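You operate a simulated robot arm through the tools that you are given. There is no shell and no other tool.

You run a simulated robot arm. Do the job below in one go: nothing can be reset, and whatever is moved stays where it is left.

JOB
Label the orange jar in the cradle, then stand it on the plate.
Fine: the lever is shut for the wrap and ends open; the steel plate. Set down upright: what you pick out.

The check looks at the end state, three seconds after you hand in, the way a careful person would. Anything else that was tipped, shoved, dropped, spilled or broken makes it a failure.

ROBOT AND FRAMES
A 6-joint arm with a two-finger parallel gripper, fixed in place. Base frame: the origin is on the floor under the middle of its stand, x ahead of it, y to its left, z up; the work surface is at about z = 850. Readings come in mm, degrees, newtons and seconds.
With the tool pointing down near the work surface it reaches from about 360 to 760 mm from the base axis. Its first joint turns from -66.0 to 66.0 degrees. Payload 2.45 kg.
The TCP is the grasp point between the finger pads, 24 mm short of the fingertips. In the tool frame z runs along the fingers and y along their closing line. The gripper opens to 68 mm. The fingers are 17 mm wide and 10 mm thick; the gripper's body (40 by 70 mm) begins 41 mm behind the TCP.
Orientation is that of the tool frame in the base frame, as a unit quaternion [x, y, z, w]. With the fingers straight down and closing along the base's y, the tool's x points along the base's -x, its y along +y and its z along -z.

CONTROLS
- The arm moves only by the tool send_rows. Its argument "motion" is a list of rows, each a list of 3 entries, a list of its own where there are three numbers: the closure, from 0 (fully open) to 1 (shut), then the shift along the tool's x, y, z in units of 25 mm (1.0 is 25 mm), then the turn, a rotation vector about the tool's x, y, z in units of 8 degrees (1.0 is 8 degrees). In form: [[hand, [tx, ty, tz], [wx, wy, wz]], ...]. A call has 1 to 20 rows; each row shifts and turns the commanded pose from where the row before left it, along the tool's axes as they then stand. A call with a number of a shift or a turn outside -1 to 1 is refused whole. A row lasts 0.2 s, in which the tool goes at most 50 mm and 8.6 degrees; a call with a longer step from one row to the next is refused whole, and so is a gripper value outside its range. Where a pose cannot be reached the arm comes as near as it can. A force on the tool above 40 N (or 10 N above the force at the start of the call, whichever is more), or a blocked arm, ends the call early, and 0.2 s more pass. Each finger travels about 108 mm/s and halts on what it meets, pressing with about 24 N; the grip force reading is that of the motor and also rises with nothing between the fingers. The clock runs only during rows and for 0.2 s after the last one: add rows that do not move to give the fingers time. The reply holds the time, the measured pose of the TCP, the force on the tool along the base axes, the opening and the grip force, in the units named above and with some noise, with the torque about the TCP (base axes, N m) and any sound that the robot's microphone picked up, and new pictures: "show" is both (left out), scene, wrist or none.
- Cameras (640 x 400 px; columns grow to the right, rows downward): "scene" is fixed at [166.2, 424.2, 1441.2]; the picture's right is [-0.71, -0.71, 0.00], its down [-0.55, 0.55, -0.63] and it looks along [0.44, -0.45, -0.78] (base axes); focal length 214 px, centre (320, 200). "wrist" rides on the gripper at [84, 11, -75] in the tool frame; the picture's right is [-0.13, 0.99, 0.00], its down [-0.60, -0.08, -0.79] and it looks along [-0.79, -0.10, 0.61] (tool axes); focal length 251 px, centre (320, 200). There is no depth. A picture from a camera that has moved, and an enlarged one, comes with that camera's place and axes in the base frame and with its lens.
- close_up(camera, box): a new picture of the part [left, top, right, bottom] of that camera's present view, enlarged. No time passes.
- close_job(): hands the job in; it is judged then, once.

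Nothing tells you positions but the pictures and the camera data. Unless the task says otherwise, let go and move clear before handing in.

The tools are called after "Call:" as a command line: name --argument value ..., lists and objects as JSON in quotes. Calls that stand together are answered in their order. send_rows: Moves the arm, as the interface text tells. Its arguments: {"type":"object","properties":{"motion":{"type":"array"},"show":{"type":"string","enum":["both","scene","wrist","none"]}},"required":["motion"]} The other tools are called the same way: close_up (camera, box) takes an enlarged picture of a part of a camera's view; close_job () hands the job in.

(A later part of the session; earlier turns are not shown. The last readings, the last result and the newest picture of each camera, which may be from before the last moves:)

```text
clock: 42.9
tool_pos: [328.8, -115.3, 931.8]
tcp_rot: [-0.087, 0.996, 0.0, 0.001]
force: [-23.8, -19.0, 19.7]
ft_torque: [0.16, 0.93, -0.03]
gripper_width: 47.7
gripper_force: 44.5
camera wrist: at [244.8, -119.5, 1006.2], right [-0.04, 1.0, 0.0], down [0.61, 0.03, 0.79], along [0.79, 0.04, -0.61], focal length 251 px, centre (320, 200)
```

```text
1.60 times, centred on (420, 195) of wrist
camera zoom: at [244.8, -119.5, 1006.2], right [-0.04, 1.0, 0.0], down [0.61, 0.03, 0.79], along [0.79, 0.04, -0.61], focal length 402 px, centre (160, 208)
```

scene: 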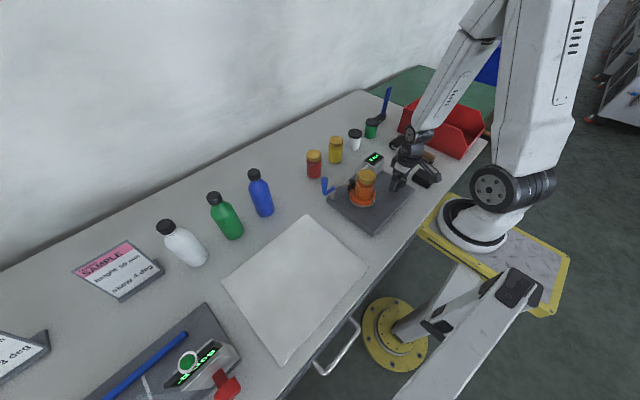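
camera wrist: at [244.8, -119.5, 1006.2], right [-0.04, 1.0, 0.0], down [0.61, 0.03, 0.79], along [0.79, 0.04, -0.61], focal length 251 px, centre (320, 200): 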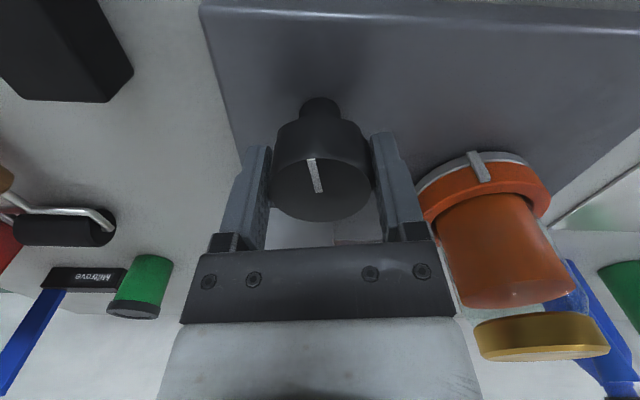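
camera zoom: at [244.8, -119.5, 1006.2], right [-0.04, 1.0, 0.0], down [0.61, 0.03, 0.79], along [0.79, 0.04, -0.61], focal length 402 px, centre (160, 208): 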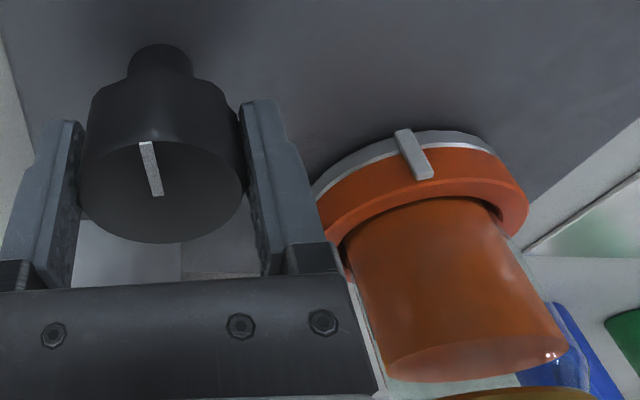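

The knob turned with the gripper (about 10° counter-clockwise) and the cradle's white tick moved counter-clockwise too, by roughly twice as much, which is the direction that draws the label in. Before continuing I'm easing the grip to lower the side load.

Call:
send_rows --motion '[[0.31, [0, 0, 0], [0, 0, 0]], [0.31, [0, 0, 0], [0, 0, 0]]]' --show "none"

```text
clock: 43.5
tool_pos: [330.4, -115.5, 931.1]
tcp_rot: [-0.088, 0.996, -0.001, 0.002]
force: [0.9, 1.6, -0.2]
ft_torque: [0.01, 0.0, -0.02]
gripper_width: 48.4
gripper_force: 1.1
```

Call:
send_rows --motion '[[0.34, [0, 0, 0], [0, 0, 0]], [0.34, [0, 0, 0], [0, 0, 0]]]' --show "none"

```text
clock: 44.1
tool_pos: [330.8, -114.7, 931.7]
tcp_rot: [-0.088, 0.996, -0.001, 0.002]
force: [4.5, 4.6, 1.3]
ft_torque: [0.55, -0.34, 0.03]
gripper_width: 47.6
gripper_force: 44.7
```

Call:
send_rows --motion '[[0.34, [0, 0, 0], [0, 0, -0.5]], [0.34, [0, 0, 0], [0, 0, -0.6]], [0.34, [0, 0, 0], [0, 0, -0.6]], [0.34, [0, 0, 0], [0, 0, -0.6]]]' --show "wrist"

Call:
close_up --camera "scene" --box '[320, 150, 420, 220]'

```text
clock: 45.1
tool_pos: [330.7, -114.0, 929.9]
tcp_rot: [-0.246, 0.969, 0.0, 0.001]
force: [9.2, -3.7, -28.0]
ft_torque: [0.55, -0.48, -0.03]
gripper_width: 47.9
gripper_force: 45.4
camera wrist: at [251.7, -145.6, 1005.9], right [-0.36, 0.93, 0.0], down [0.57, 0.22, 0.79], along [0.74, 0.28, -0.61], focal length 251 px, centre (320, 200)
```

wrist: 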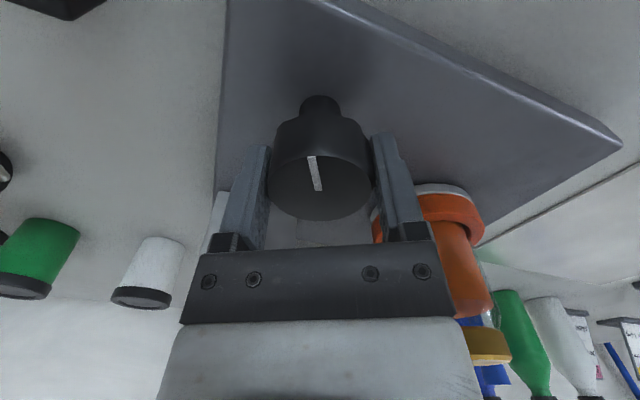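

```text
5.71 times, centred on (370, 185) of scene
camera zoom: at [166.8, 424.0, 1441.2], right [-0.71, -0.71, 0.0], down [-0.55, 0.55, -0.63], along [0.44, -0.45, -0.78], focal length 1226 px, centre (34, 286)
```

zoom: 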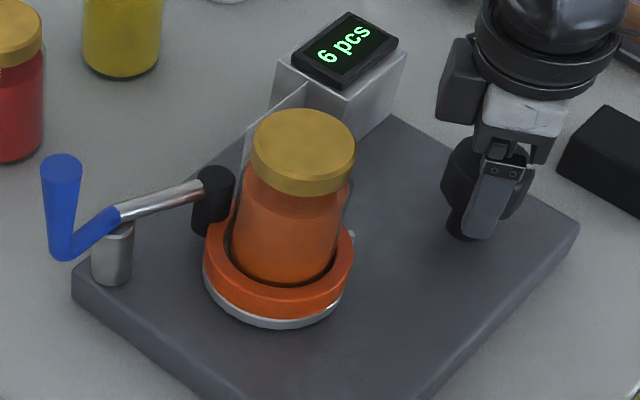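

The knob has turned about 28° and the cradle tick about 52°, consistent with a 1:2 drive. I'm briefly easing the grip to shed built-up load, then turning on.

Call:
send_rows --motion '[[0.3, [0, 0, 0], [0, 0, 0]], [0.3, [0, 0, 0], [0, 0, 0]], [0.34, [0, 0, 0], [0, 0, 0]], [0.34, [0, 0, 0], [0, 0, -0.6]], [0.34, [0, 0, 0], [0, 0, -0.7]], [0.34, [0, 0, 0], [0, 0, -0.7]], [0.34, [0, 0, 0], [0, 0, -0.7]]]' --show "wrist"

Call:
close_up --camera "scene" --box '[320, 150, 420, 220]'

```text
clock: 46.7
tool_pos: [330.1, -114.5, 931.2]
tcp_rot: [-0.424, 0.906, -0.001, 0.001]
force: [0.8, -3.1, -1.3]
ft_torque: [0.05, 0.07, -0.06]
gripper_width: 47.3
gripper_force: 7.2
camera wrist: at [268.1, -172.7, 1006.8], right [-0.68, 0.74, 0.0], down [0.45, 0.41, 0.79], along [0.58, 0.54, -0.61], focal length 251 px, centre (320, 200)
```

wrist: 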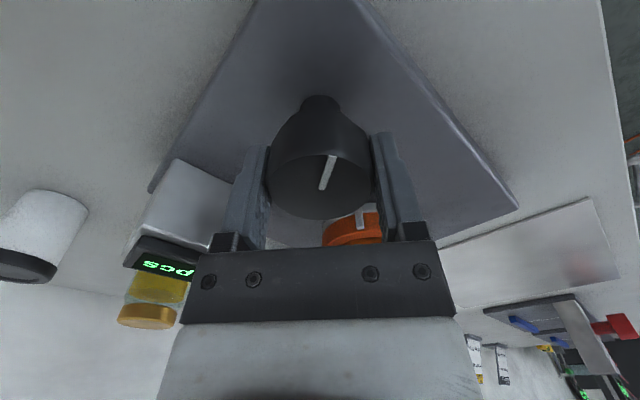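

```text
5.71 times, centred on (370, 185) of scene
camera zoom: at [166.3, 424.1, 1441.2], right [-0.71, -0.71, 0.0], down [-0.55, 0.55, -0.63], along [0.44, -0.45, -0.78], focal length 1226 px, centre (34, 286)
```

zoom: 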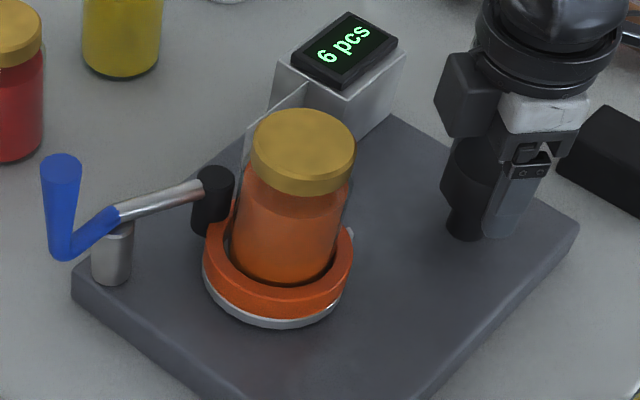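

This time the light grip slipped on the knob (its mark shifted relative to the fingers and the tick did not move). I'll grip firmly and turn in shorter bites instead.

Call:
send_rows --motion '[[0.6, [0, 0, 0], [0, 0, 0]], [0.6, [0, 0, 0], [0, 0, 0]], [0.6, [0, 0, 0], [0, 0, -0.6]], [0.6, [0, 0, 0], [0, 0, -0.7]], [0.6, [0, 0, 0], [0, 0, -0.7]]]' --show "wrist"

Call:
close_up --camera "scene" --box '[320, 150, 420, 220]'

```text
clock: 47.9
tool_pos: [329.8, -114.9, 931.5]
tcp_rot: [-0.545, 0.838, 0.0, 0.0]
force: [3.5, -4.1, -4.6]
ft_torque: [0.39, 0.41, -0.8]
gripper_width: 47.7
gripper_force: 45.0
camera wrist: at [286.2, -187.8, 1006.4], right [-0.85, 0.52, 0.0], down [0.32, 0.52, 0.79], along [0.41, 0.68, -0.61], focal length 251 px, centre (320, 200)
```

wrist: 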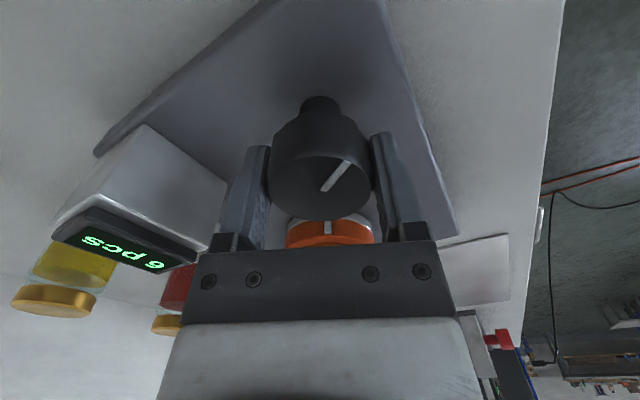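

```text
5.71 times, centred on (370, 185) of scene
camera zoom: at [166.4, 424.1, 1441.2], right [-0.71, -0.71, 0.0], down [-0.55, 0.55, -0.63], along [0.44, -0.45, -0.78], focal length 1226 px, centre (34, 286)
```

zoom: 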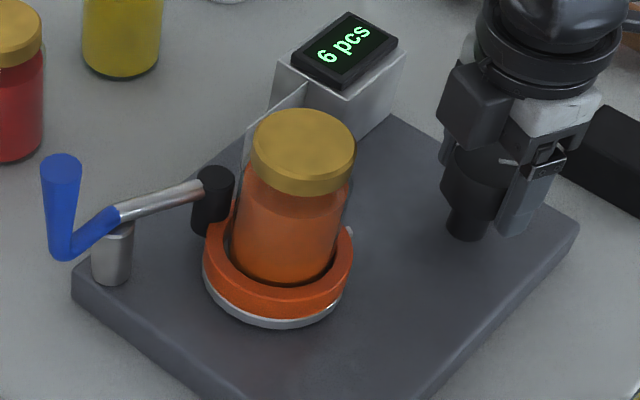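

The knob is against a hard stop about 28° counter-clockwise (0.8 N m on the wrist, fingers slipped), with the tick at about 60° of cradle travel and the display still at 6. So the drive's useful travel must be the other way; I'll relax the grip and turn gently clockwise, watching the tick.

Call:
send_rows --motion '[[0.3, [0, 0, 0], [0, 0, 0]], [0.3, [0, 0, 0], [0, 0, 0]], [0.38, [0, 0, 0], [0, 0, 0]], [0.38, [0, 0, 0], [0, 0, 0.6]], [0.38, [0, 0, 0], [0, 0, 0.7]], [0.38, [0, 0, 0], [0, 0, 0.7]]]' --show "wrist"

Call:
close_up --camera "scene" --box '[320, 150, 420, 220]'

```text
clock: 49.3
tool_pos: [331.5, -114.4, 931.6]
tcp_rot: [-0.421, 0.907, 0.0, 0.001]
force: [3.9, 0.6, -4.1]
ft_torque: [-0.05, 0.47, 0.05]
gripper_width: 47.4
gripper_force: 44.6
camera wrist: at [267.9, -172.6, 1006.5], right [-0.67, 0.74, 0.0], down [0.45, 0.41, 0.79], along [0.59, 0.53, -0.61], focal length 251 px, centre (320, 200)
```

wrist: 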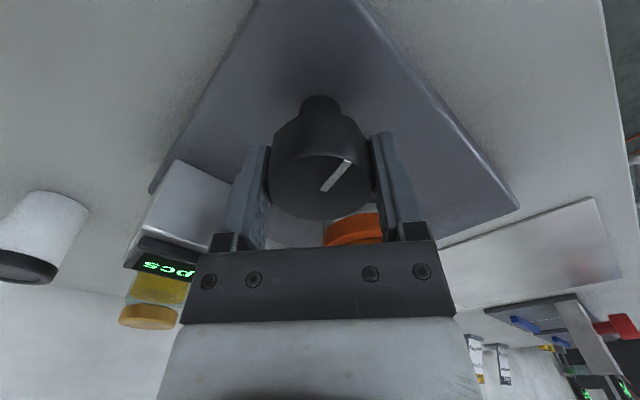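

```text
5.71 times, centred on (370, 185) of scene
camera zoom: at [166.4, 424.2, 1441.2], right [-0.71, -0.71, 0.0], down [-0.55, 0.55, -0.63], along [0.44, -0.45, -0.78], focal length 1226 px, centre (34, 286)
```

zoom: 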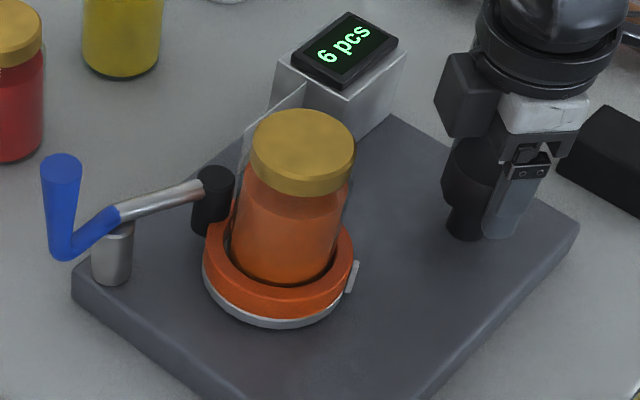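

The knob turns freely clockwise and the tick follows back. Continuing clockwise in modest bites.

Call:
send_rows --motion '[[0.38, [0, 0, 0], [0, 0, 0.7]], [0.38, [0, 0, 0], [0, 0, 0.8]], [0.38, [0, 0, 0], [0, 0, 0.8]], [0.38, [0, 0, 0], [0, 0, 0.8]]]' --show "none"

Call:
close_up --camera "scene" --box '[320, 150, 420, 220]'

```text
clock: 50.3
tool_pos: [329.8, -114.6, 932.2]
tcp_rot: [-0.217, 0.976, -0.001, 0.001]
force: [6.1, -4.9, 2.4]
ft_torque: [0.41, 1.29, 0.04]
gripper_width: 47.4
gripper_force: 45.3
```

```text
5.71 times, centred on (370, 185) of scene
camera zoom: at [166.4, 424.1, 1441.2], right [-0.71, -0.71, 0.0], down [-0.55, 0.55, -0.63], along [0.44, -0.45, -0.78], focal length 1226 px, centre (34, 286)
```

zoom: 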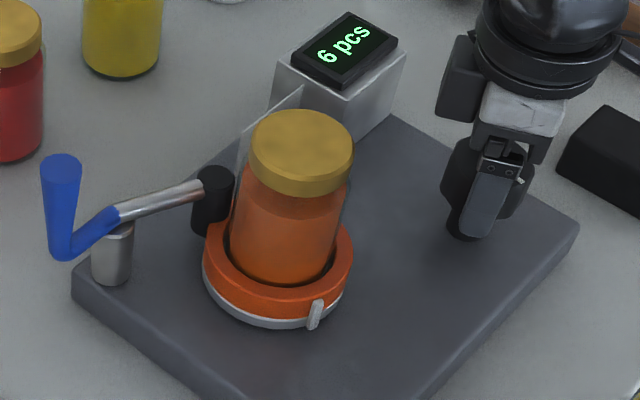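

Call:
send_rows --motion '[[0.38, [0, 0, 0], [0, 0, 0.8]], [0.38, [0, 0, 0], [0, 0, 0.8]], [0.38, [0, 0, 0], [0, 0, 0.8]], [0.38, [0, 0, 0], [0, 0, 0.8]]]' --show "none"

Call:
close_up --camera "scene" --box '[320, 150, 420, 220]'

```text
clock: 51.3
tool_pos: [330.7, -114.8, 931.8]
tcp_rot: [0.005, 1.0, -0.001, 0.002]
force: [4.0, -11.3, -13.9]
ft_torque: [0.19, -0.1, 0.01]
gripper_width: 47.9
gripper_force: 44.9
```

```text
5.71 times, centred on (370, 185) of scene
camera zoom: at [166.5, 423.9, 1441.3], right [-0.71, -0.71, 0.0], down [-0.55, 0.55, -0.63], along [0.44, -0.45, -0.78], focal length 1226 px, centre (34, 286)
```

zoom: 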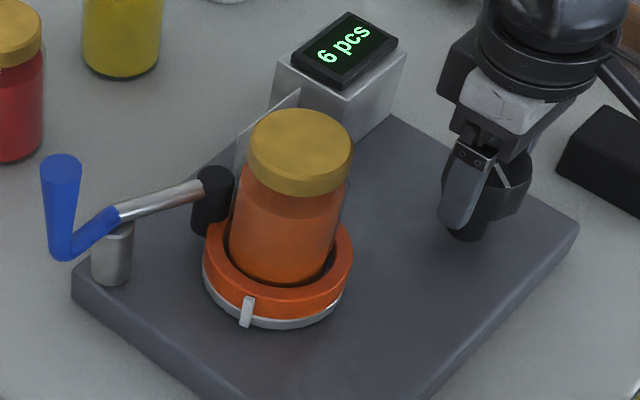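

Call:
send_rows --motion '[[0.38, [0, 0, 0], [0, 0, 0.8]], [0.38, [0, 0, 0], [0, 0, 0.8]], [0.38, [0, 0, 0], [0, 0, 0.8]], [0.38, [0, 0, 0], [0, 0, 0.8]], [0.38, [0, 0, 0], [0, 0, 0.6]]]' --show "none"

Call:
close_up --camera "scene" --box '[320, 150, 420, 220]'

```text
clock: 52.5
tool_pos: [330.8, -115.7, 931.1]
tcp_rot: [0.266, 0.964, 0.0, 0.0]
force: [1.5, 10.8, 22.7]
ft_torque: [-0.65, -0.77, 0.01]
gripper_width: 47.4
gripper_force: 45.1
```

```text
5.71 times, centred on (370, 185) of scene
camera zoom: at [166.0, 424.6, 1441.1], right [-0.71, -0.71, 0.0], down [-0.55, 0.55, -0.63], along [0.44, -0.45, -0.78], focal length 1226 px, centre (34, 286)
```

zoom: 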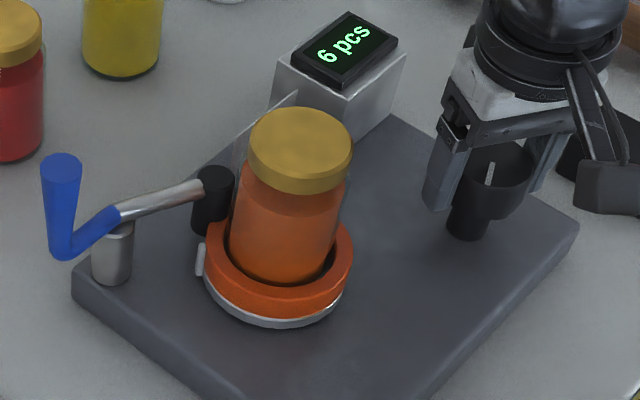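

Call:
send_rows --motion '[[0.3, [0, 0, 0], [0, 0, 0]], [0.3, [0, 0, 0], [0, 0, 0]], [0.38, [0, 0, 0], [0, 0, 0]], [0.38, [0, 0, 0], [0, 0, 0]], [0.38, [0, 0, 0], [0, 0, 0.7]], [0.38, [0, 0, 0], [0, 0, 0.8]], [0.38, [0, 0, 0], [0, 0, 0.8]], [0.38, [0, 0, 0], [0, 0, 0.8]]]' --show "none"

Call:
close_up --camera "scene" --box '[320, 150, 420, 220]'

```text
clock: 54.3
tool_pos: [329.6, -115.5, 932.0]
tcp_rot: [0.468, 0.884, 0.001, 0.002]
force: [-2.2, -13.2, -17.8]
ft_torque: [-0.95, 0.16, 0.02]
gripper_width: 47.3
gripper_force: 44.4
```

```text
5.71 times, centred on (370, 185) of scene
camera zoom: at [166.4, 423.8, 1441.3], right [-0.71, -0.71, 0.0], down [-0.55, 0.55, -0.63], along [0.44, -0.45, -0.78], focal length 1226 px, centre (34, 286)
```

zoom: 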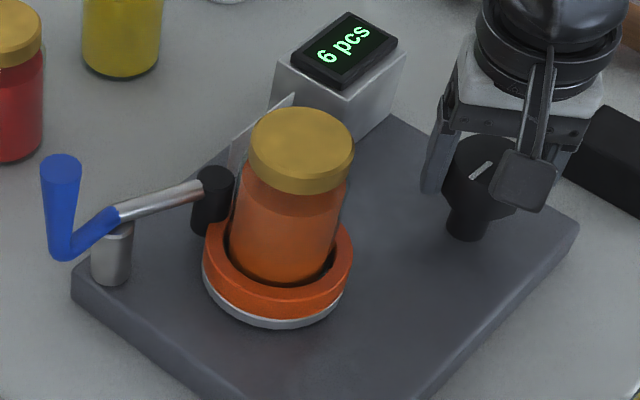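

Call:
send_rows --motion '[[0.38, [0, 0, 0], [0, 0, 0.8]], [0.38, [0, 0, 0], [0, 0, 0.8]], [0.38, [0, 0, 0], [0, 0, 0.8]], [0.38, [0, 0, 0], [0, 0, 0.6]]]' --show "both"

Call:
close_up --camera "scene" --box '[320, 150, 420, 220]'

```text
clock: 55.3
tool_pos: [329.9, -116.0, 932.4]
tcp_rot: [0.642, 0.767, 0.001, 0.003]
force: [-2.8, -19.5, -7.1]
ft_torque: [-0.52, 0.44, 0.04]
gripper_width: 47.4
gripper_force: 44.7
camera wrist: at [326.2, -31.3, 1006.8], right [1.0, 0.05, 0.0], down [0.03, -0.61, 0.79], along [0.04, -0.79, -0.61], focal length 251 px, centre (320, 200)
```

scene: 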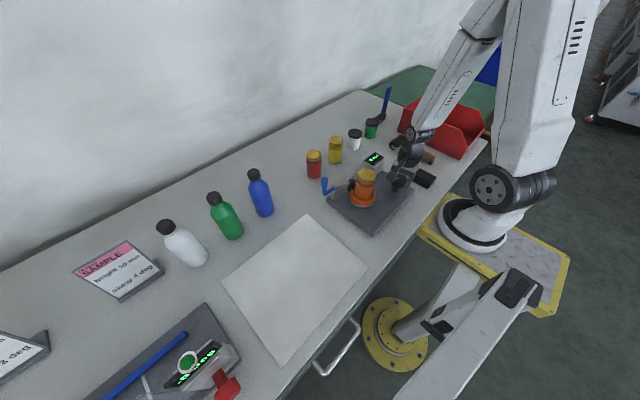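
wrist: 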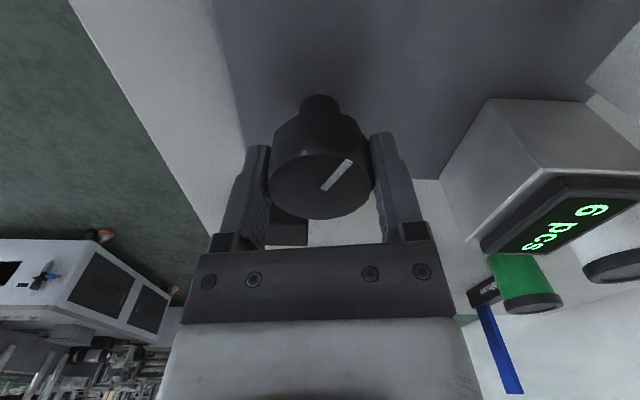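

```text
5.71 times, centred on (370, 185) of scene
camera zoom: at [166.2, 423.7, 1441.4], right [-0.71, -0.71, 0.0], down [-0.55, 0.55, -0.63], along [0.44, -0.45, -0.78], focal length 1226 px, centre (34, 286)
```

zoom: 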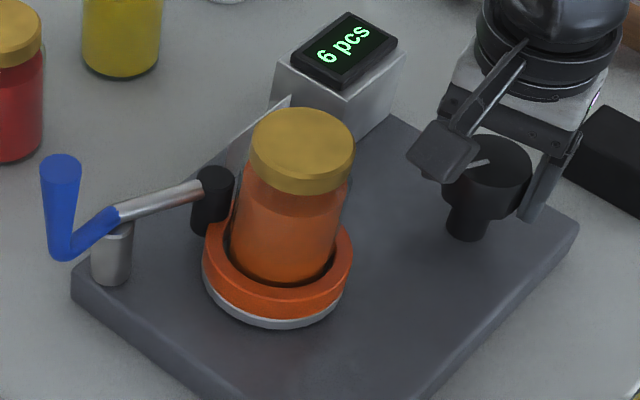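

Knob is now about 119° clockwise of its start, cradle about 240°. The wrist camera is nearing the jar side, so I'm releasing, winding the wrist back 128°, and regripping.

Call:
send_rows --motion '[[0.1, [0, 0, 0], [0, 0, 0]], [0.1, [0, 0, 0], [0, 0, 0]], [0.1, [0, 0, 0], [0, 0, -1]], [0.1, [0, 0, 0], [0, 0, -1]], [0.1, [0, 0, 0], [0, 0, -1]], [0.1, [0, 0, 0], [0, 0, -1]], [0.1, [0, 0, 0], [0, 0, -1]], [0.1, [0, 0, 0], [0, 0, -1]], [0.1, [0, 0, 0], [0, 0, -1]], [0.1, [0, 0, 0], [0, 0, -1]], [0.1, [0, 0, 0], [0, 0, -1]], [0.1, [0, 0, 0], [0, 0, -1]], [0.1, [0, 0, 0], [0, 0, -1]], [0.1, [0, 0, 0], [0, 0, -1]], [0.1, [0, 0, 0], [0, 0, -1]], [0.1, [0, 0, 0], [0, 0, -1]], [0.1, [0, 0, 0], [0, 0, -1]], [0.1, [0, 0, 0], [0, 0, -1]], [0.1, [0, 0, 0], [0, 0, 0]]]' --show "wrist"

Call:
close_up --camera "scene" --box '[320, 150, 420, 220]'

```text
clock: 59.3
tool_pos: [328.7, -115.1, 932.3]
tcp_rot: [-0.411, 0.912, -0.001, 0.0]
force: [0.3, 0.2, 0.2]
ft_torque: [0.01, 0.0, -0.01]
gripper_width: 61.2
gripper_force: 0.0
camera wrist: at [265.8, -170.6, 1007.2], right [-0.66, 0.75, 0.0], down [0.46, 0.4, 0.79], along [0.6, 0.52, -0.61], focal length 251 px, centre (320, 200)
```

wrist: 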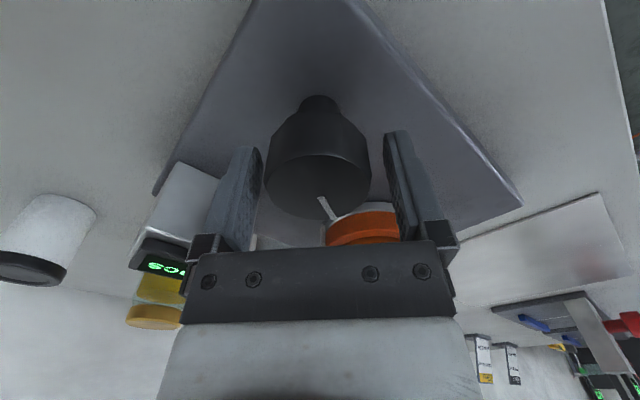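

```text
5.71 times, centred on (370, 185) of scene
camera zoom: at [166.2, 424.2, 1441.2], right [-0.71, -0.71, 0.0], down [-0.55, 0.55, -0.63], along [0.44, -0.45, -0.78], focal length 1226 px, centre (34, 286)
```

zoom: 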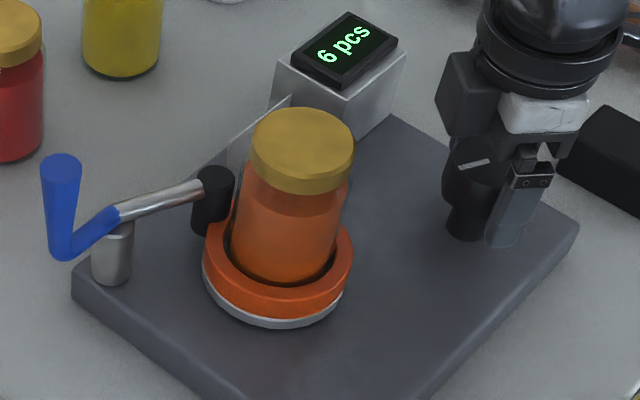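

Call:
send_rows --motion '[[0.38, [0, 0, 0], [0, 0, 0]], [0.38, [0, 0, 0], [0, 0, 0]], [0.38, [0, 0, 0], [0, 0, 0]], [0.38, [0, 0, 0], [0, 0, 0.7]], [0.38, [0, 0, 0], [0, 0, 0.7]]]' --show "none"

Call:
close_up --camera "scene" --box '[320, 150, 420, 220]'

```text
clock: 60.5
tool_pos: [330.3, -113.7, 932.2]
tcp_rot: [-0.318, 0.948, -0.001, 0.001]
force: [6.6, -1.3, 8.9]
ft_torque: [-0.08, 0.95, 0.05]
gripper_width: 46.2
gripper_force: 45.3
```

```text
5.71 times, centred on (370, 185) of scene
camera zoom: at [166.3, 424.2, 1441.2], right [-0.71, -0.71, 0.0], down [-0.55, 0.55, -0.63], along [0.44, -0.45, -0.78], focal length 1226 px, centre (34, 286)
```

zoom: 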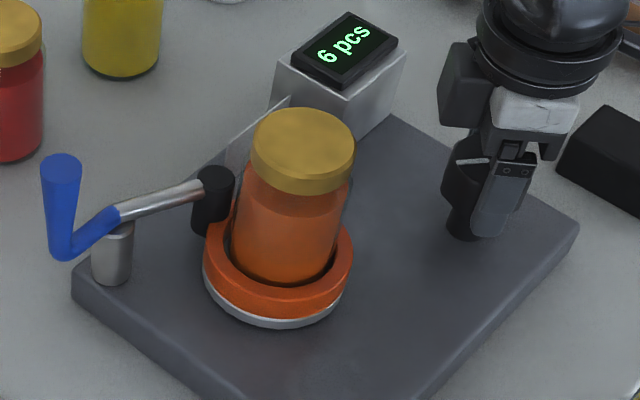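

Call:
send_rows --motion '[[0.38, [0, 0, 0], [0, 0, 0.8]], [0.38, [0, 0, 0], [0, 0, 0.8]], [0.38, [0, 0, 0], [0, 0, 0.8]], [0.38, [0, 0, 0], [0, 0, 0.8]]]' --show "wrist"

Call:
close_up --camera "scene" --box '[320, 150, 420, 220]'

```text
clock: 61.5
tool_pos: [330.4, -115.1, 931.5]
tcp_rot: [-0.099, 0.995, -0.002, 0.001]
force: [6.2, 3.2, 39.9]
ft_torque: [0.62, 0.39, 0.04]
gripper_width: 46.5
gripper_force: 44.6
camera wrist: at [245.7, -121.3, 1006.7], right [-0.07, 1.0, 0.0], down [0.6, 0.04, 0.8], along [0.79, 0.05, -0.61], focal length 251 px, centre (320, 200)
```

wrist: 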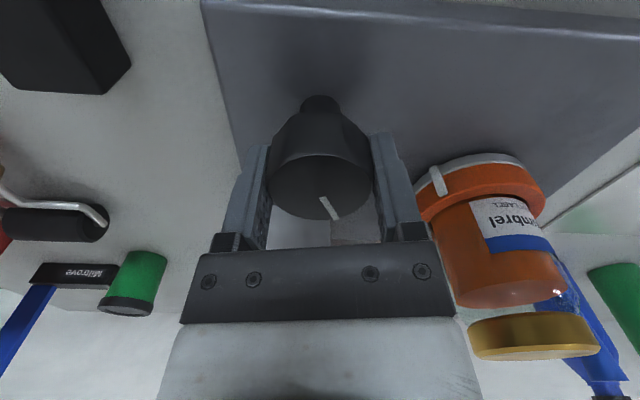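

```text
5.71 times, centred on (370, 185) of scene
camera zoom: at [166.0, 424.5, 1441.2], right [-0.71, -0.71, 0.0], down [-0.55, 0.55, -0.63], along [0.44, -0.45, -0.78], focal length 1226 px, centre (34, 286)
```

zoom: 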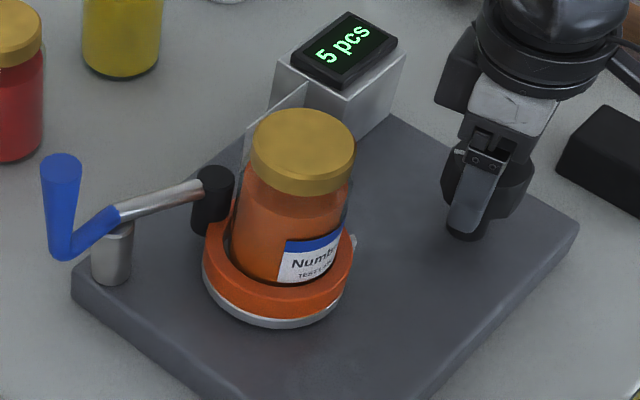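

The display now reads "5 pcs" and a label ("Numbrel") is on the jar, so the wrap is done. I'm releasing the knob right away without turning further, and rising clear.

Call:
send_rows --motion '[[0, [0, 0, 0], [0, 0, 0]], [0, [0, 0, 0], [0, 0, 0]], [0, [0, 0, -0.4], [0, 0, 0]], [0, [0, 0, -0.7], [0, 0, 0]], [0, [0, 0, -0.8], [0, 0, 0]], [0, [0, 0, -0.8], [0, 0, 0]], [0, [0, 0, -0.8], [0, 0, 0]], [0, [0, 0, -0.8], [0, 0, 0]], [0, [0, 0, -0.8], [0, 0, 0]], [0, [0, 0, 0], [0, 0, 0]]]' --show "both"

Call:
close_up --camera "scene" --box '[320, 150, 420, 220]'

Call:
close_up --camera "wrist" --box '[380, 0, 640, 160]'

```text
clock: 63.7
tool_pos: [327.9, -115.3, 1059.5]
tcp_rot: [-0.101, 0.995, -0.002, 0.001]
force: [-0.3, 0.1, -1.3]
ft_torque: [0.02, -0.01, -0.01]
gripper_width: 68.0
gripper_force: 0.0
camera wrist: at [244.0, -121.2, 1134.6], right [-0.07, 1.0, 0.0], down [0.61, 0.04, 0.79], along [0.79, 0.06, -0.61], focal length 251 px, centre (320, 200)
```

scene: 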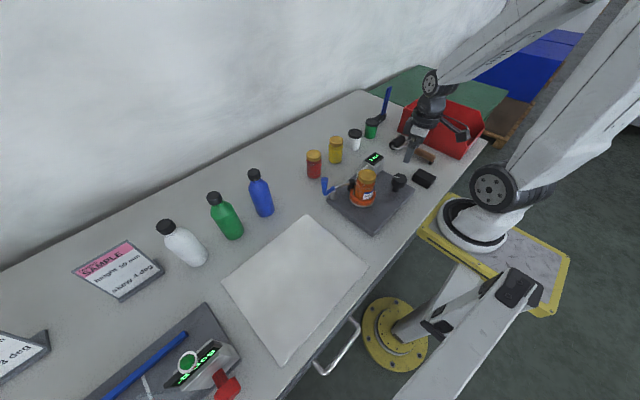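
wrist: 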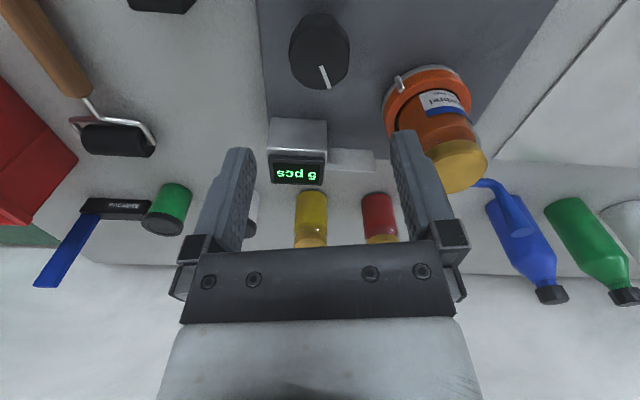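

```text
5.71 times, centred on (370, 185) of scene
camera zoom: at [166.2, 424.2, 1441.2], right [-0.71, -0.71, 0.0], down [-0.55, 0.55, -0.63], along [0.44, -0.45, -0.78], focal length 1226 px, centre (34, 286)
```

zoom: 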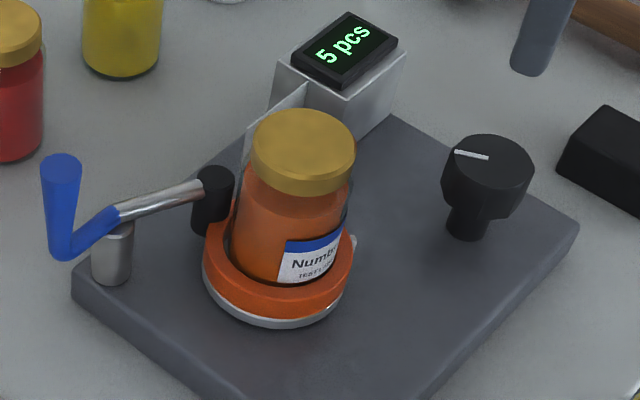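

```text
2.46 times, centred on (510, 80) of wrist
camera zoom: at [244.0, -121.2, 1134.6], right [-0.07, 1.0, 0.0], down [0.61, 0.04, 0.79], along [0.79, 0.06, -0.61], focal length 619 px, centre (-148, 495)
```

zoom: 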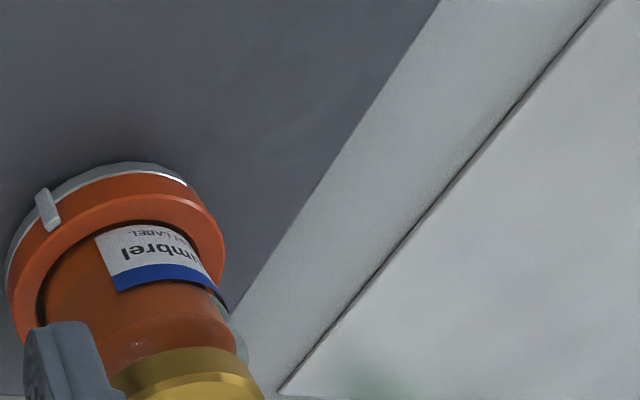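

The single label is on the jar and the knob is free. Next I'll open the lever: closed fingers go to the +x side of the blue handle, now near (463, 107), staying high on the way.

Call:
send_rows --motion '[[1, [0, 0, -0.2], [0, 0, 0.73]], [1, [0, 0, 0], [0, 0, 0.73]], [1, [-0.4, 0.5, 0], [0, 0, 0]], [1, [-0.675, 0.925, 0], [0, 0, 0]], [1, [-0.675, 0.925, 0], [0, 0, 0]], [1, [-0.675, 0.925, 0], [0, 0, 0]], [1, [-0.675, 0.925, 0], [0, 0, 0]], [1, [-0.675, 0.925, 0], [0, 0, 0]], [1, [-0.675, 0.925, 0], [0, 0, 0]], [1, [-0.675, 0.925, 0], [0, 0, 0]], [1, [-0.675, 0.925, 0], [0, 0, 0]], [1, [-0.675, 0.925, 0], [0, 0, 0]], [1, [0, 0, 0], [0, 0, 0]]]' --show "both"

Call:
close_up --camera "wrist" --box '[140, 0, 500, 120]'

```text
clock: 66.5
tool_pos: [492.7, 105.5, 1064.7]
tcp_rot: [0.0, 1.0, -0.001, 0.002]
force: [-0.1, 0.5, -0.1]
ft_torque: [0.02, -0.04, -0.01]
gripper_width: 0.1
gripper_force: 23.5
camera wrist: at [409.0, 116.9, 1139.4], right [0.13, 0.99, 0.0], down [0.6, -0.08, 0.79], along [0.79, -0.11, -0.61], focal length 251 px, centre (320, 200)
```

scene: 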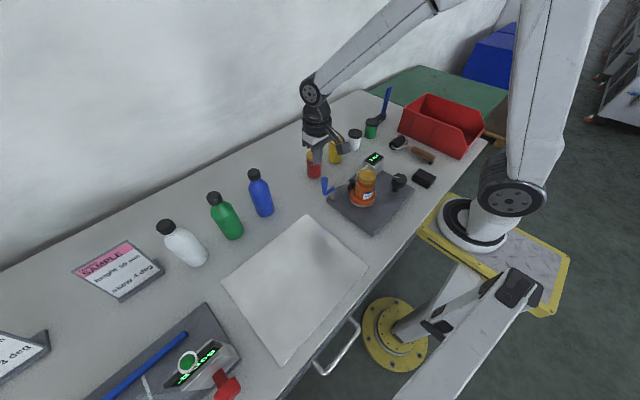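
wrist: 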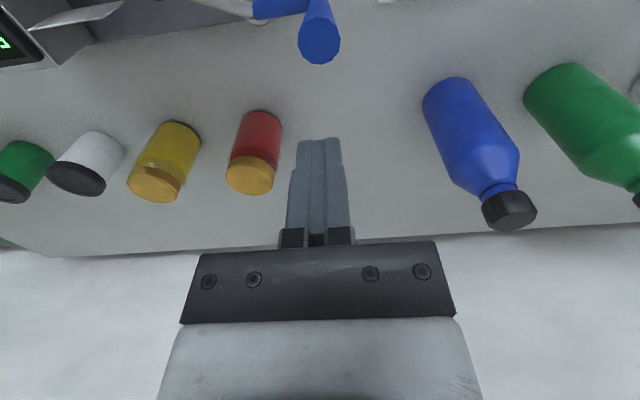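

```text
1.78 times, centred on (320, 60) of wrist
camera zoom: at [409.0, 116.9, 1139.4], right [0.13, 0.99, 0.0], down [0.6, -0.08, 0.79], along [0.79, -0.11, -0.61], focal length 447 px, centre (320, 449)
```

zoom: 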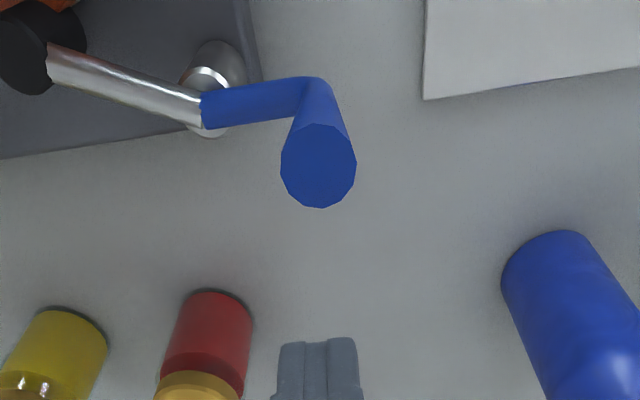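

Call:
send_rows --motion '[[1, [0, 0.12, 0.6], [0, 0, 0]], [1, [0, 0, 0.8], [0, 0, 0]], [1, [0, 0, 0.8], [0, 0, 0]], [1, [0, 0, 0.8], [0, 0, 0]], [1, [0, 0, 0.7], [0, 0, 0]], [1, [0, 0, 0], [0, 0, 0]]]' --show "both"

Call:
close_up --camera "scene" --box '[300, 150, 390, 210]'

```text
clock: 67.9
tool_pos: [491.6, 106.8, 972.7]
tcp_rot: [0.001, 1.0, -0.001, 0.0]
force: [0.2, -0.4, -0.8]
ft_torque: [0.01, 0.0, 0.01]
gripper_width: 0.0
gripper_force: 23.3
camera wrist: at [408.4, 119.0, 1046.7], right [0.13, 0.99, 0.0], down [0.6, -0.08, 0.79], along [0.79, -0.1, -0.61], focal length 251 px, centre (320, 200)
```

scene: 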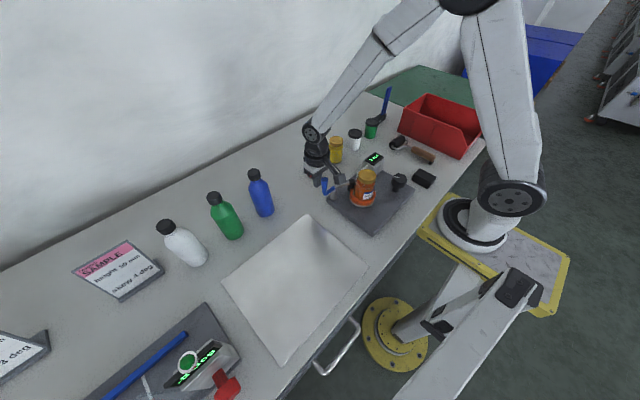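
wrist: 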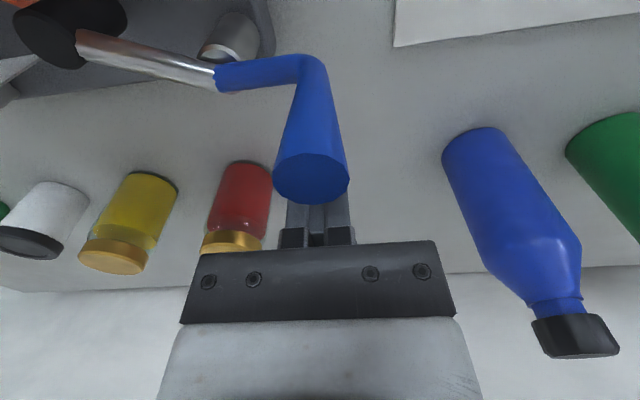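

```text
6.67 times, centred on (345, 180) of scene
camera zoom: at [166.2, 424.2, 1441.2], right [-0.71, -0.71, 0.0], down [-0.55, 0.55, -0.63], along [0.44, -0.45, -0.78], focal length 1430 px, centre (153, 333)
```

zoom: 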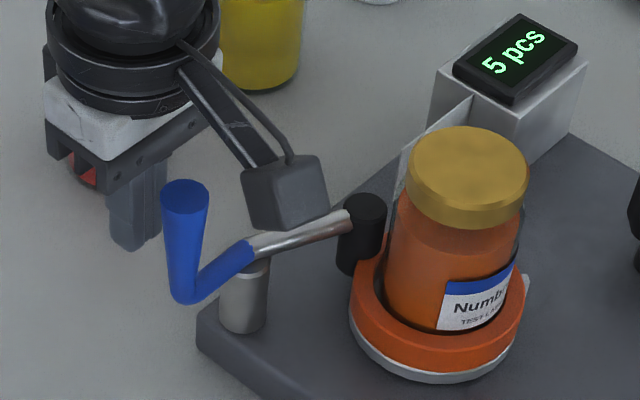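

The fingers are right behind the handle. I'm pushing toward -x along the arc to swing the roller away from the jar.

Call:
send_rows --motion '[[1, [0.28, 0, 0], [0, 0, 0]], [1, [0.24, 0.02, 0], [0, 0, 0]], [1, [0.17, 0.03, 0], [0, 0, -0.5]], [1, [0.17, 0.03, 0], [0, 0, -0.5]], [1, [0.157, 0.006, 0], [0, 0, -0.33]], [1, [0.157, 0.006, 0], [0, 0, -0.33]], [1, [0.157, 0.006, 0], [0, 0, -0.33]]]' --show "both"

Call:
close_up --camera "scene" --box '[300, 150, 390, 210]'

```text
clock: 69.5
tool_pos: [459.1, 107.5, 971.7]
tcp_rot: [-0.139, 0.99, -0.001, 0.001]
force: [0.7, 1.3, -0.4]
ft_torque: [-0.02, 0.05, 0.0]
gripper_width: 0.1
gripper_force: 23.3
camera wrist: at [375.3, 94.9, 1046.5], right [-0.15, 0.99, 0.0], down [0.6, 0.09, 0.79], along [0.79, 0.12, -0.61], focal length 251 px, centre (320, 200)
```

scene: 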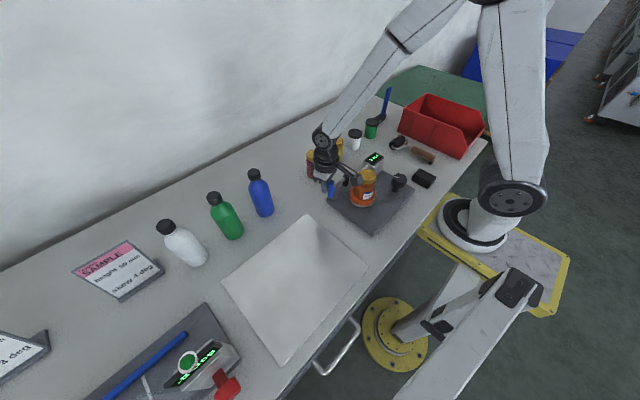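
wrist: 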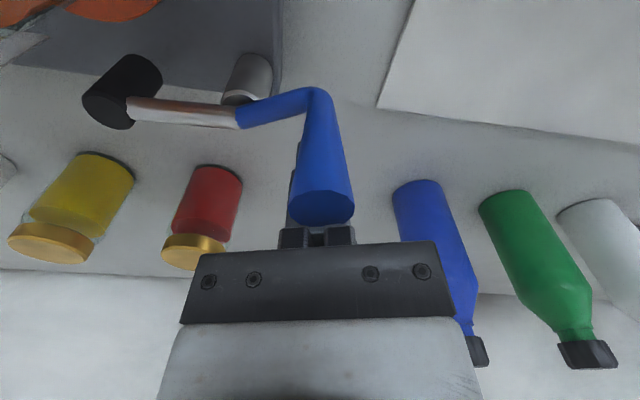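

```text
6.67 times, centred on (345, 180) of scene
camera zoom: at [166.3, 424.3, 1441.2], right [-0.71, -0.71, 0.0], down [-0.55, 0.55, -0.63], along [0.44, -0.45, -0.78], focal length 1430 px, centre (153, 333)
```

zoom: 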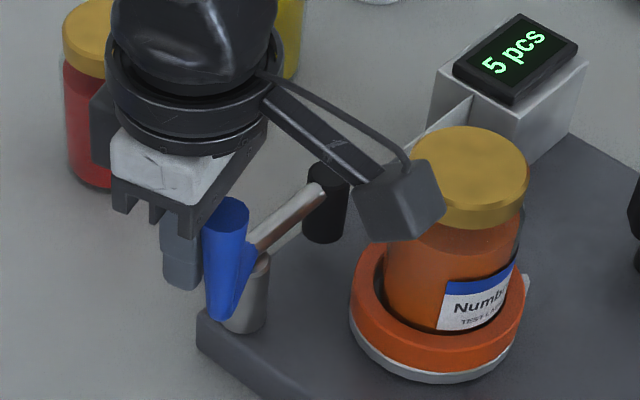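

Call:
send_rows --motion '[[1, [0.155, 0.011, 0], [0, 0, -0.5]], [1, [0.155, 0.011, 0], [0, 0, -0.5]], [1, [0.155, 0.011, 0], [0, 0, -0.5]], [1, [0.15, 0, 0], [0, 0, -0.5]]]' --show "wrist"

Call:
close_up --camera "scene" --box '[300, 150, 390, 210]'

```text
clock: 70.5
tool_pos: [444.8, 103.1, 971.2]
tcp_rot: [-0.275, 0.961, -0.001, 0.001]
force: [1.0, 0.6, -1.2]
ft_torque: [-0.06, 0.03, -0.03]
gripper_width: 0.1
gripper_force: 23.5
camera wrist: at [367.9, 67.5, 1047.1], right [-0.41, 0.91, 0.0], down [0.55, 0.25, 0.79], along [0.72, 0.33, -0.61], focal length 251 px, centre (320, 200)
```

wrist: 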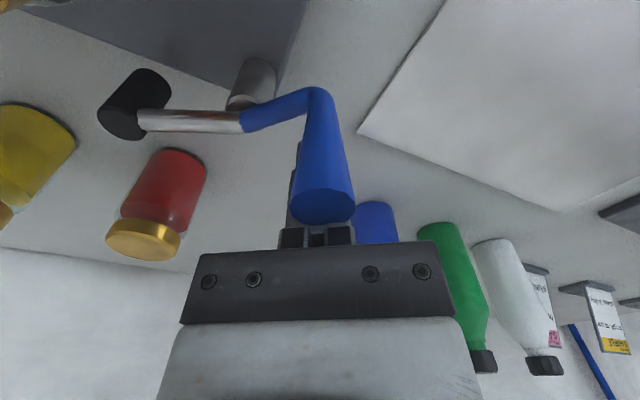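

```text
6.67 times, centred on (345, 180) of scene
camera zoom: at [166.3, 424.3, 1441.2], right [-0.71, -0.71, 0.0], down [-0.55, 0.55, -0.63], along [0.44, -0.45, -0.78], focal length 1430 px, centre (153, 333)
```

zoom: 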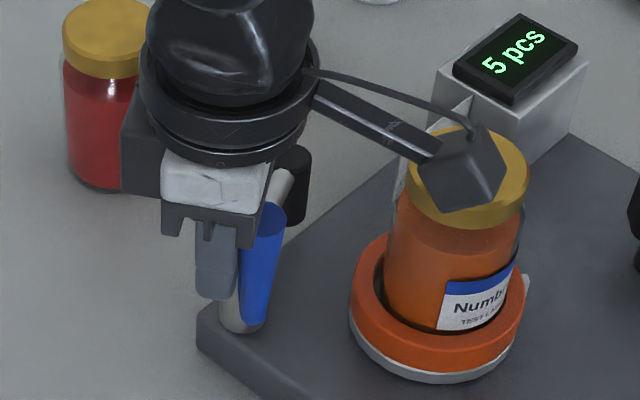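

The lever is nearly back to its starting position. A few more millimetres to bring it fully open.

Call:
send_rows --motion '[[1, [0.08, 0, 0], [0, 0, -0.3]], [1, [0.08, 0, 0], [0, 0, -0.3]], [1, [0.06, 0, 0], [0, 0, 0]]]' --show "none"

Call:
close_up --camera "scene" --box '[300, 150, 390, 210]'

```text
clock: 71.3
tool_pos: [441.4, 101.4, 971.9]
tcp_rot: [-0.314, 0.949, 0.0, 0.003]
force: [13.1, 19.0, -2.4]
ft_torque: [-0.41, 0.3, -0.17]
gripper_width: 0.0
gripper_force: 23.7
```

```text
6.67 times, centred on (345, 180) of scene
camera zoom: at [166.6, 424.8, 1441.0], right [-0.71, -0.71, 0.0], down [-0.55, 0.55, -0.63], along [0.44, -0.45, -0.78], focal length 1430 px, centre (153, 333)
```

zoom: 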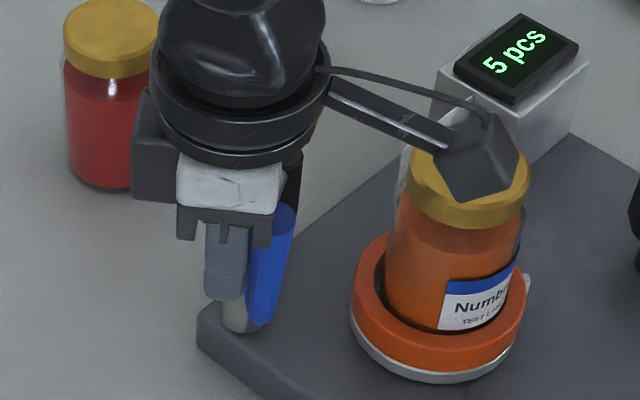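

The lever has reached its open stop (about 23 N). I'm backing away from the handle, rising, straightening the tool and moving over the jar.

Call:
send_rows --motion '[[1, [-0.12, 0, 0], [0, 0, 0]], [1, [-0.36, 0, 0], [0, 0, 0]], [1, [0, 0, -0.6], [0, 0, 0]], [1, [0, 0, -0.8], [0, 0, 0]], [1, [0, 0, -0.8], [0, 0, 0]], [1, [0, 0, -0.8], [0, 0, 0]], [1, [0, 0, -0.8], [0, 0, 0]], [0, [0, 0, 0], [0, 0, 0.915]], [0, [0, 0, 0], [0, 0, 0.915]], [0, [0, 0, 0], [0, 0, 0.915]], [0, [0, 0, 0], [0, 0, 0.915]], [0, [0, 0, 0], [0, 0, 0.915]], [0, [0.4, -0.72, 0], [0, 0, 0]], [0, [0.4, -0.72, 0], [0, 0, 0]], [0, [0.4, -0.72, 0], [0, 0, 0]], [0, [0.4, -0.72, 0], [0, 0, 0]], [0, [0.4, -0.72, 0], [0, 0, 0]], [0, [0.38, -0.74, 0], [0, 0, 0]], [0, [0, 0, 0], [0, 0, 0]]]' --show "both"

Call:
close_up --camera "wrist" --box '[220, 0, 420, 120]'

Call:
close_up --camera "scene" --box '[320, 150, 410, 215]'

```text
clock: 75.3
tool_pos: [390.5, -0.1, 1066.6]
tcp_rot: [0.0, 1.0, -0.001, 0.001]
force: [-0.4, 0.0, 0.3]
ft_torque: [0.0, -0.01, 0.02]
gripper_width: 68.1
gripper_force: 0.0
camera wrist: at [306.3, 10.8, 1141.1], right [0.13, 0.99, 0.0], down [0.6, -0.08, 0.79], along [0.79, -0.1, -0.61], focal length 251 px, centre (320, 200)
```

scene: 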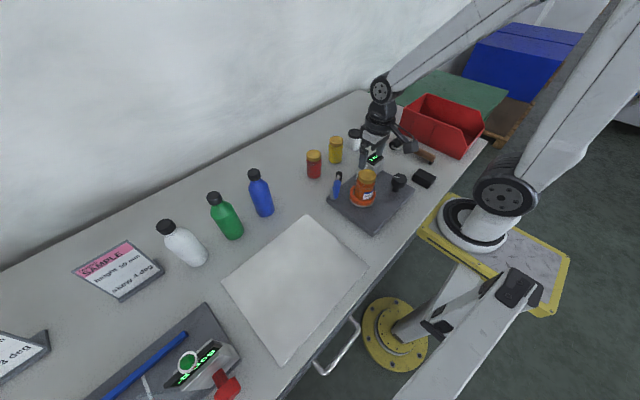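
wrist: 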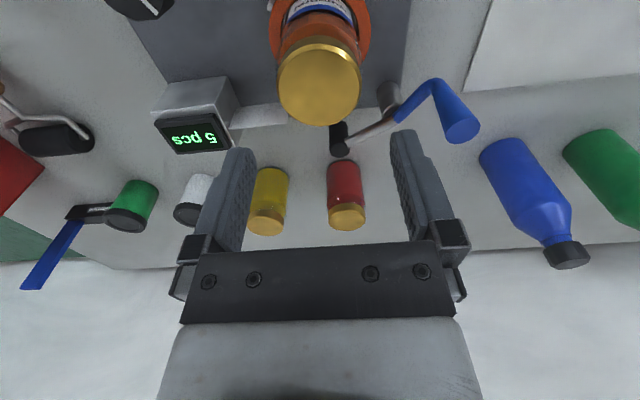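

```text
3.20 times, centred on (320, 60) of wrist
camera zoom: at [306.3, 10.8, 1141.1], right [0.13, 0.99, 0.0], down [0.6, -0.08, 0.79], along [0.79, -0.1, -0.61], focal length 805 px, centre (320, 648)
```

zoom: 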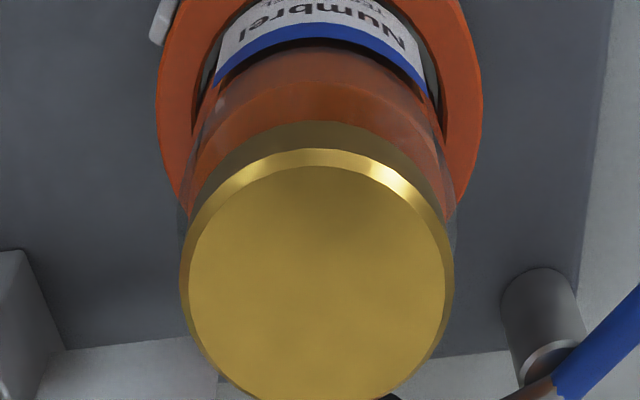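

```text
6.15 times, centred on (365, 182) of scene
camera zoom: at [166.2, 424.2, 1441.2], right [-0.71, -0.71, 0.0], down [-0.55, 0.55, -0.63], along [0.44, -0.45, -0.78], focal length 1320 px, centre (43, 308)
```

zoom: 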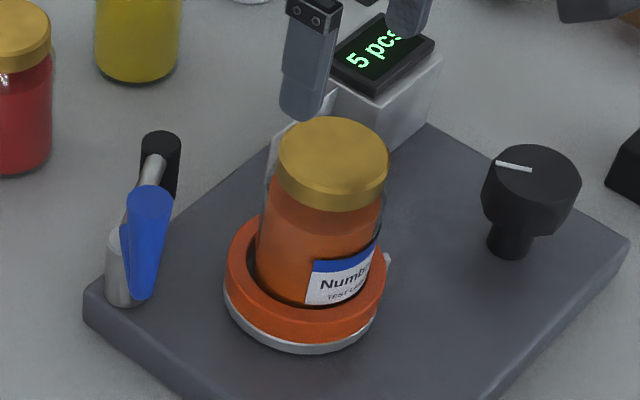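

The lever is open, the display reads 5, and the label faces the robot. The jar centres near (392.8, -0.9); I'm lowering the open gripper around it.

Call:
send_rows --motion '[[0, [-0.08, -0.02, 0.5], [0, 0, 0]], [0, [0, 0, 0.7], [0, 0, 0]], [0, [0, 0, 0.7], [0, 0, 0]], [0, [0, 0, 0.6], [0, 0, 0]], [0, [0, 0, 0], [0, 0, 0]]]' --show "wrist"

Call:
close_up --camera "wrist" --box '[200, 0, 440, 150]'

```text
clock: 76.5
tool_pos: [391.8, -2.1, 1004.2]
tcp_rot: [0.0, 1.0, -0.001, 0.001]
force: [-0.2, 0.8, 0.5]
ft_torque: [-0.03, -0.03, 0.0]
gripper_width: 68.2
gripper_force: 0.1
camera wrist: at [308.9, 8.8, 1079.1], right [0.13, 0.99, 0.0], down [0.6, -0.08, 0.79], along [0.79, -0.1, -0.61], focal length 251 px, centre (320, 200)
```

wrist: 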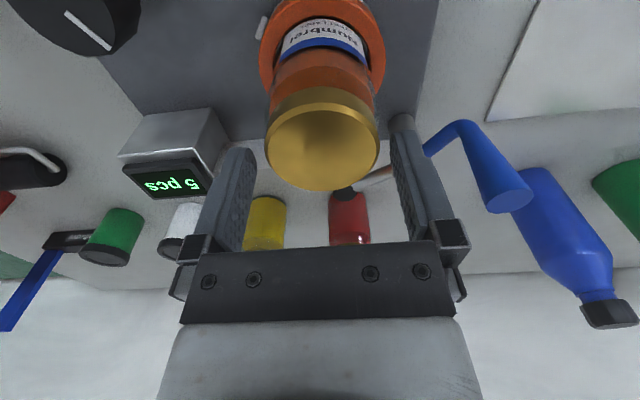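

```text
2.67 times, centred on (320, 75) of wrist
camera zoom: at [308.9, 8.8, 1079.1], right [0.13, 0.99, 0.0], down [0.6, -0.08, 0.79], along [0.79, -0.1, -0.61], focal length 670 px, centre (320, 533)
```

zoom: 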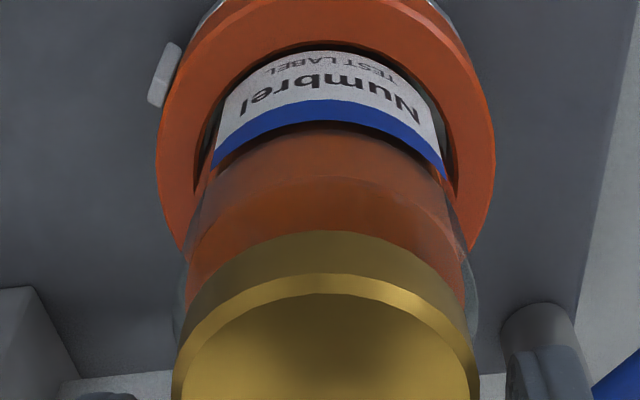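

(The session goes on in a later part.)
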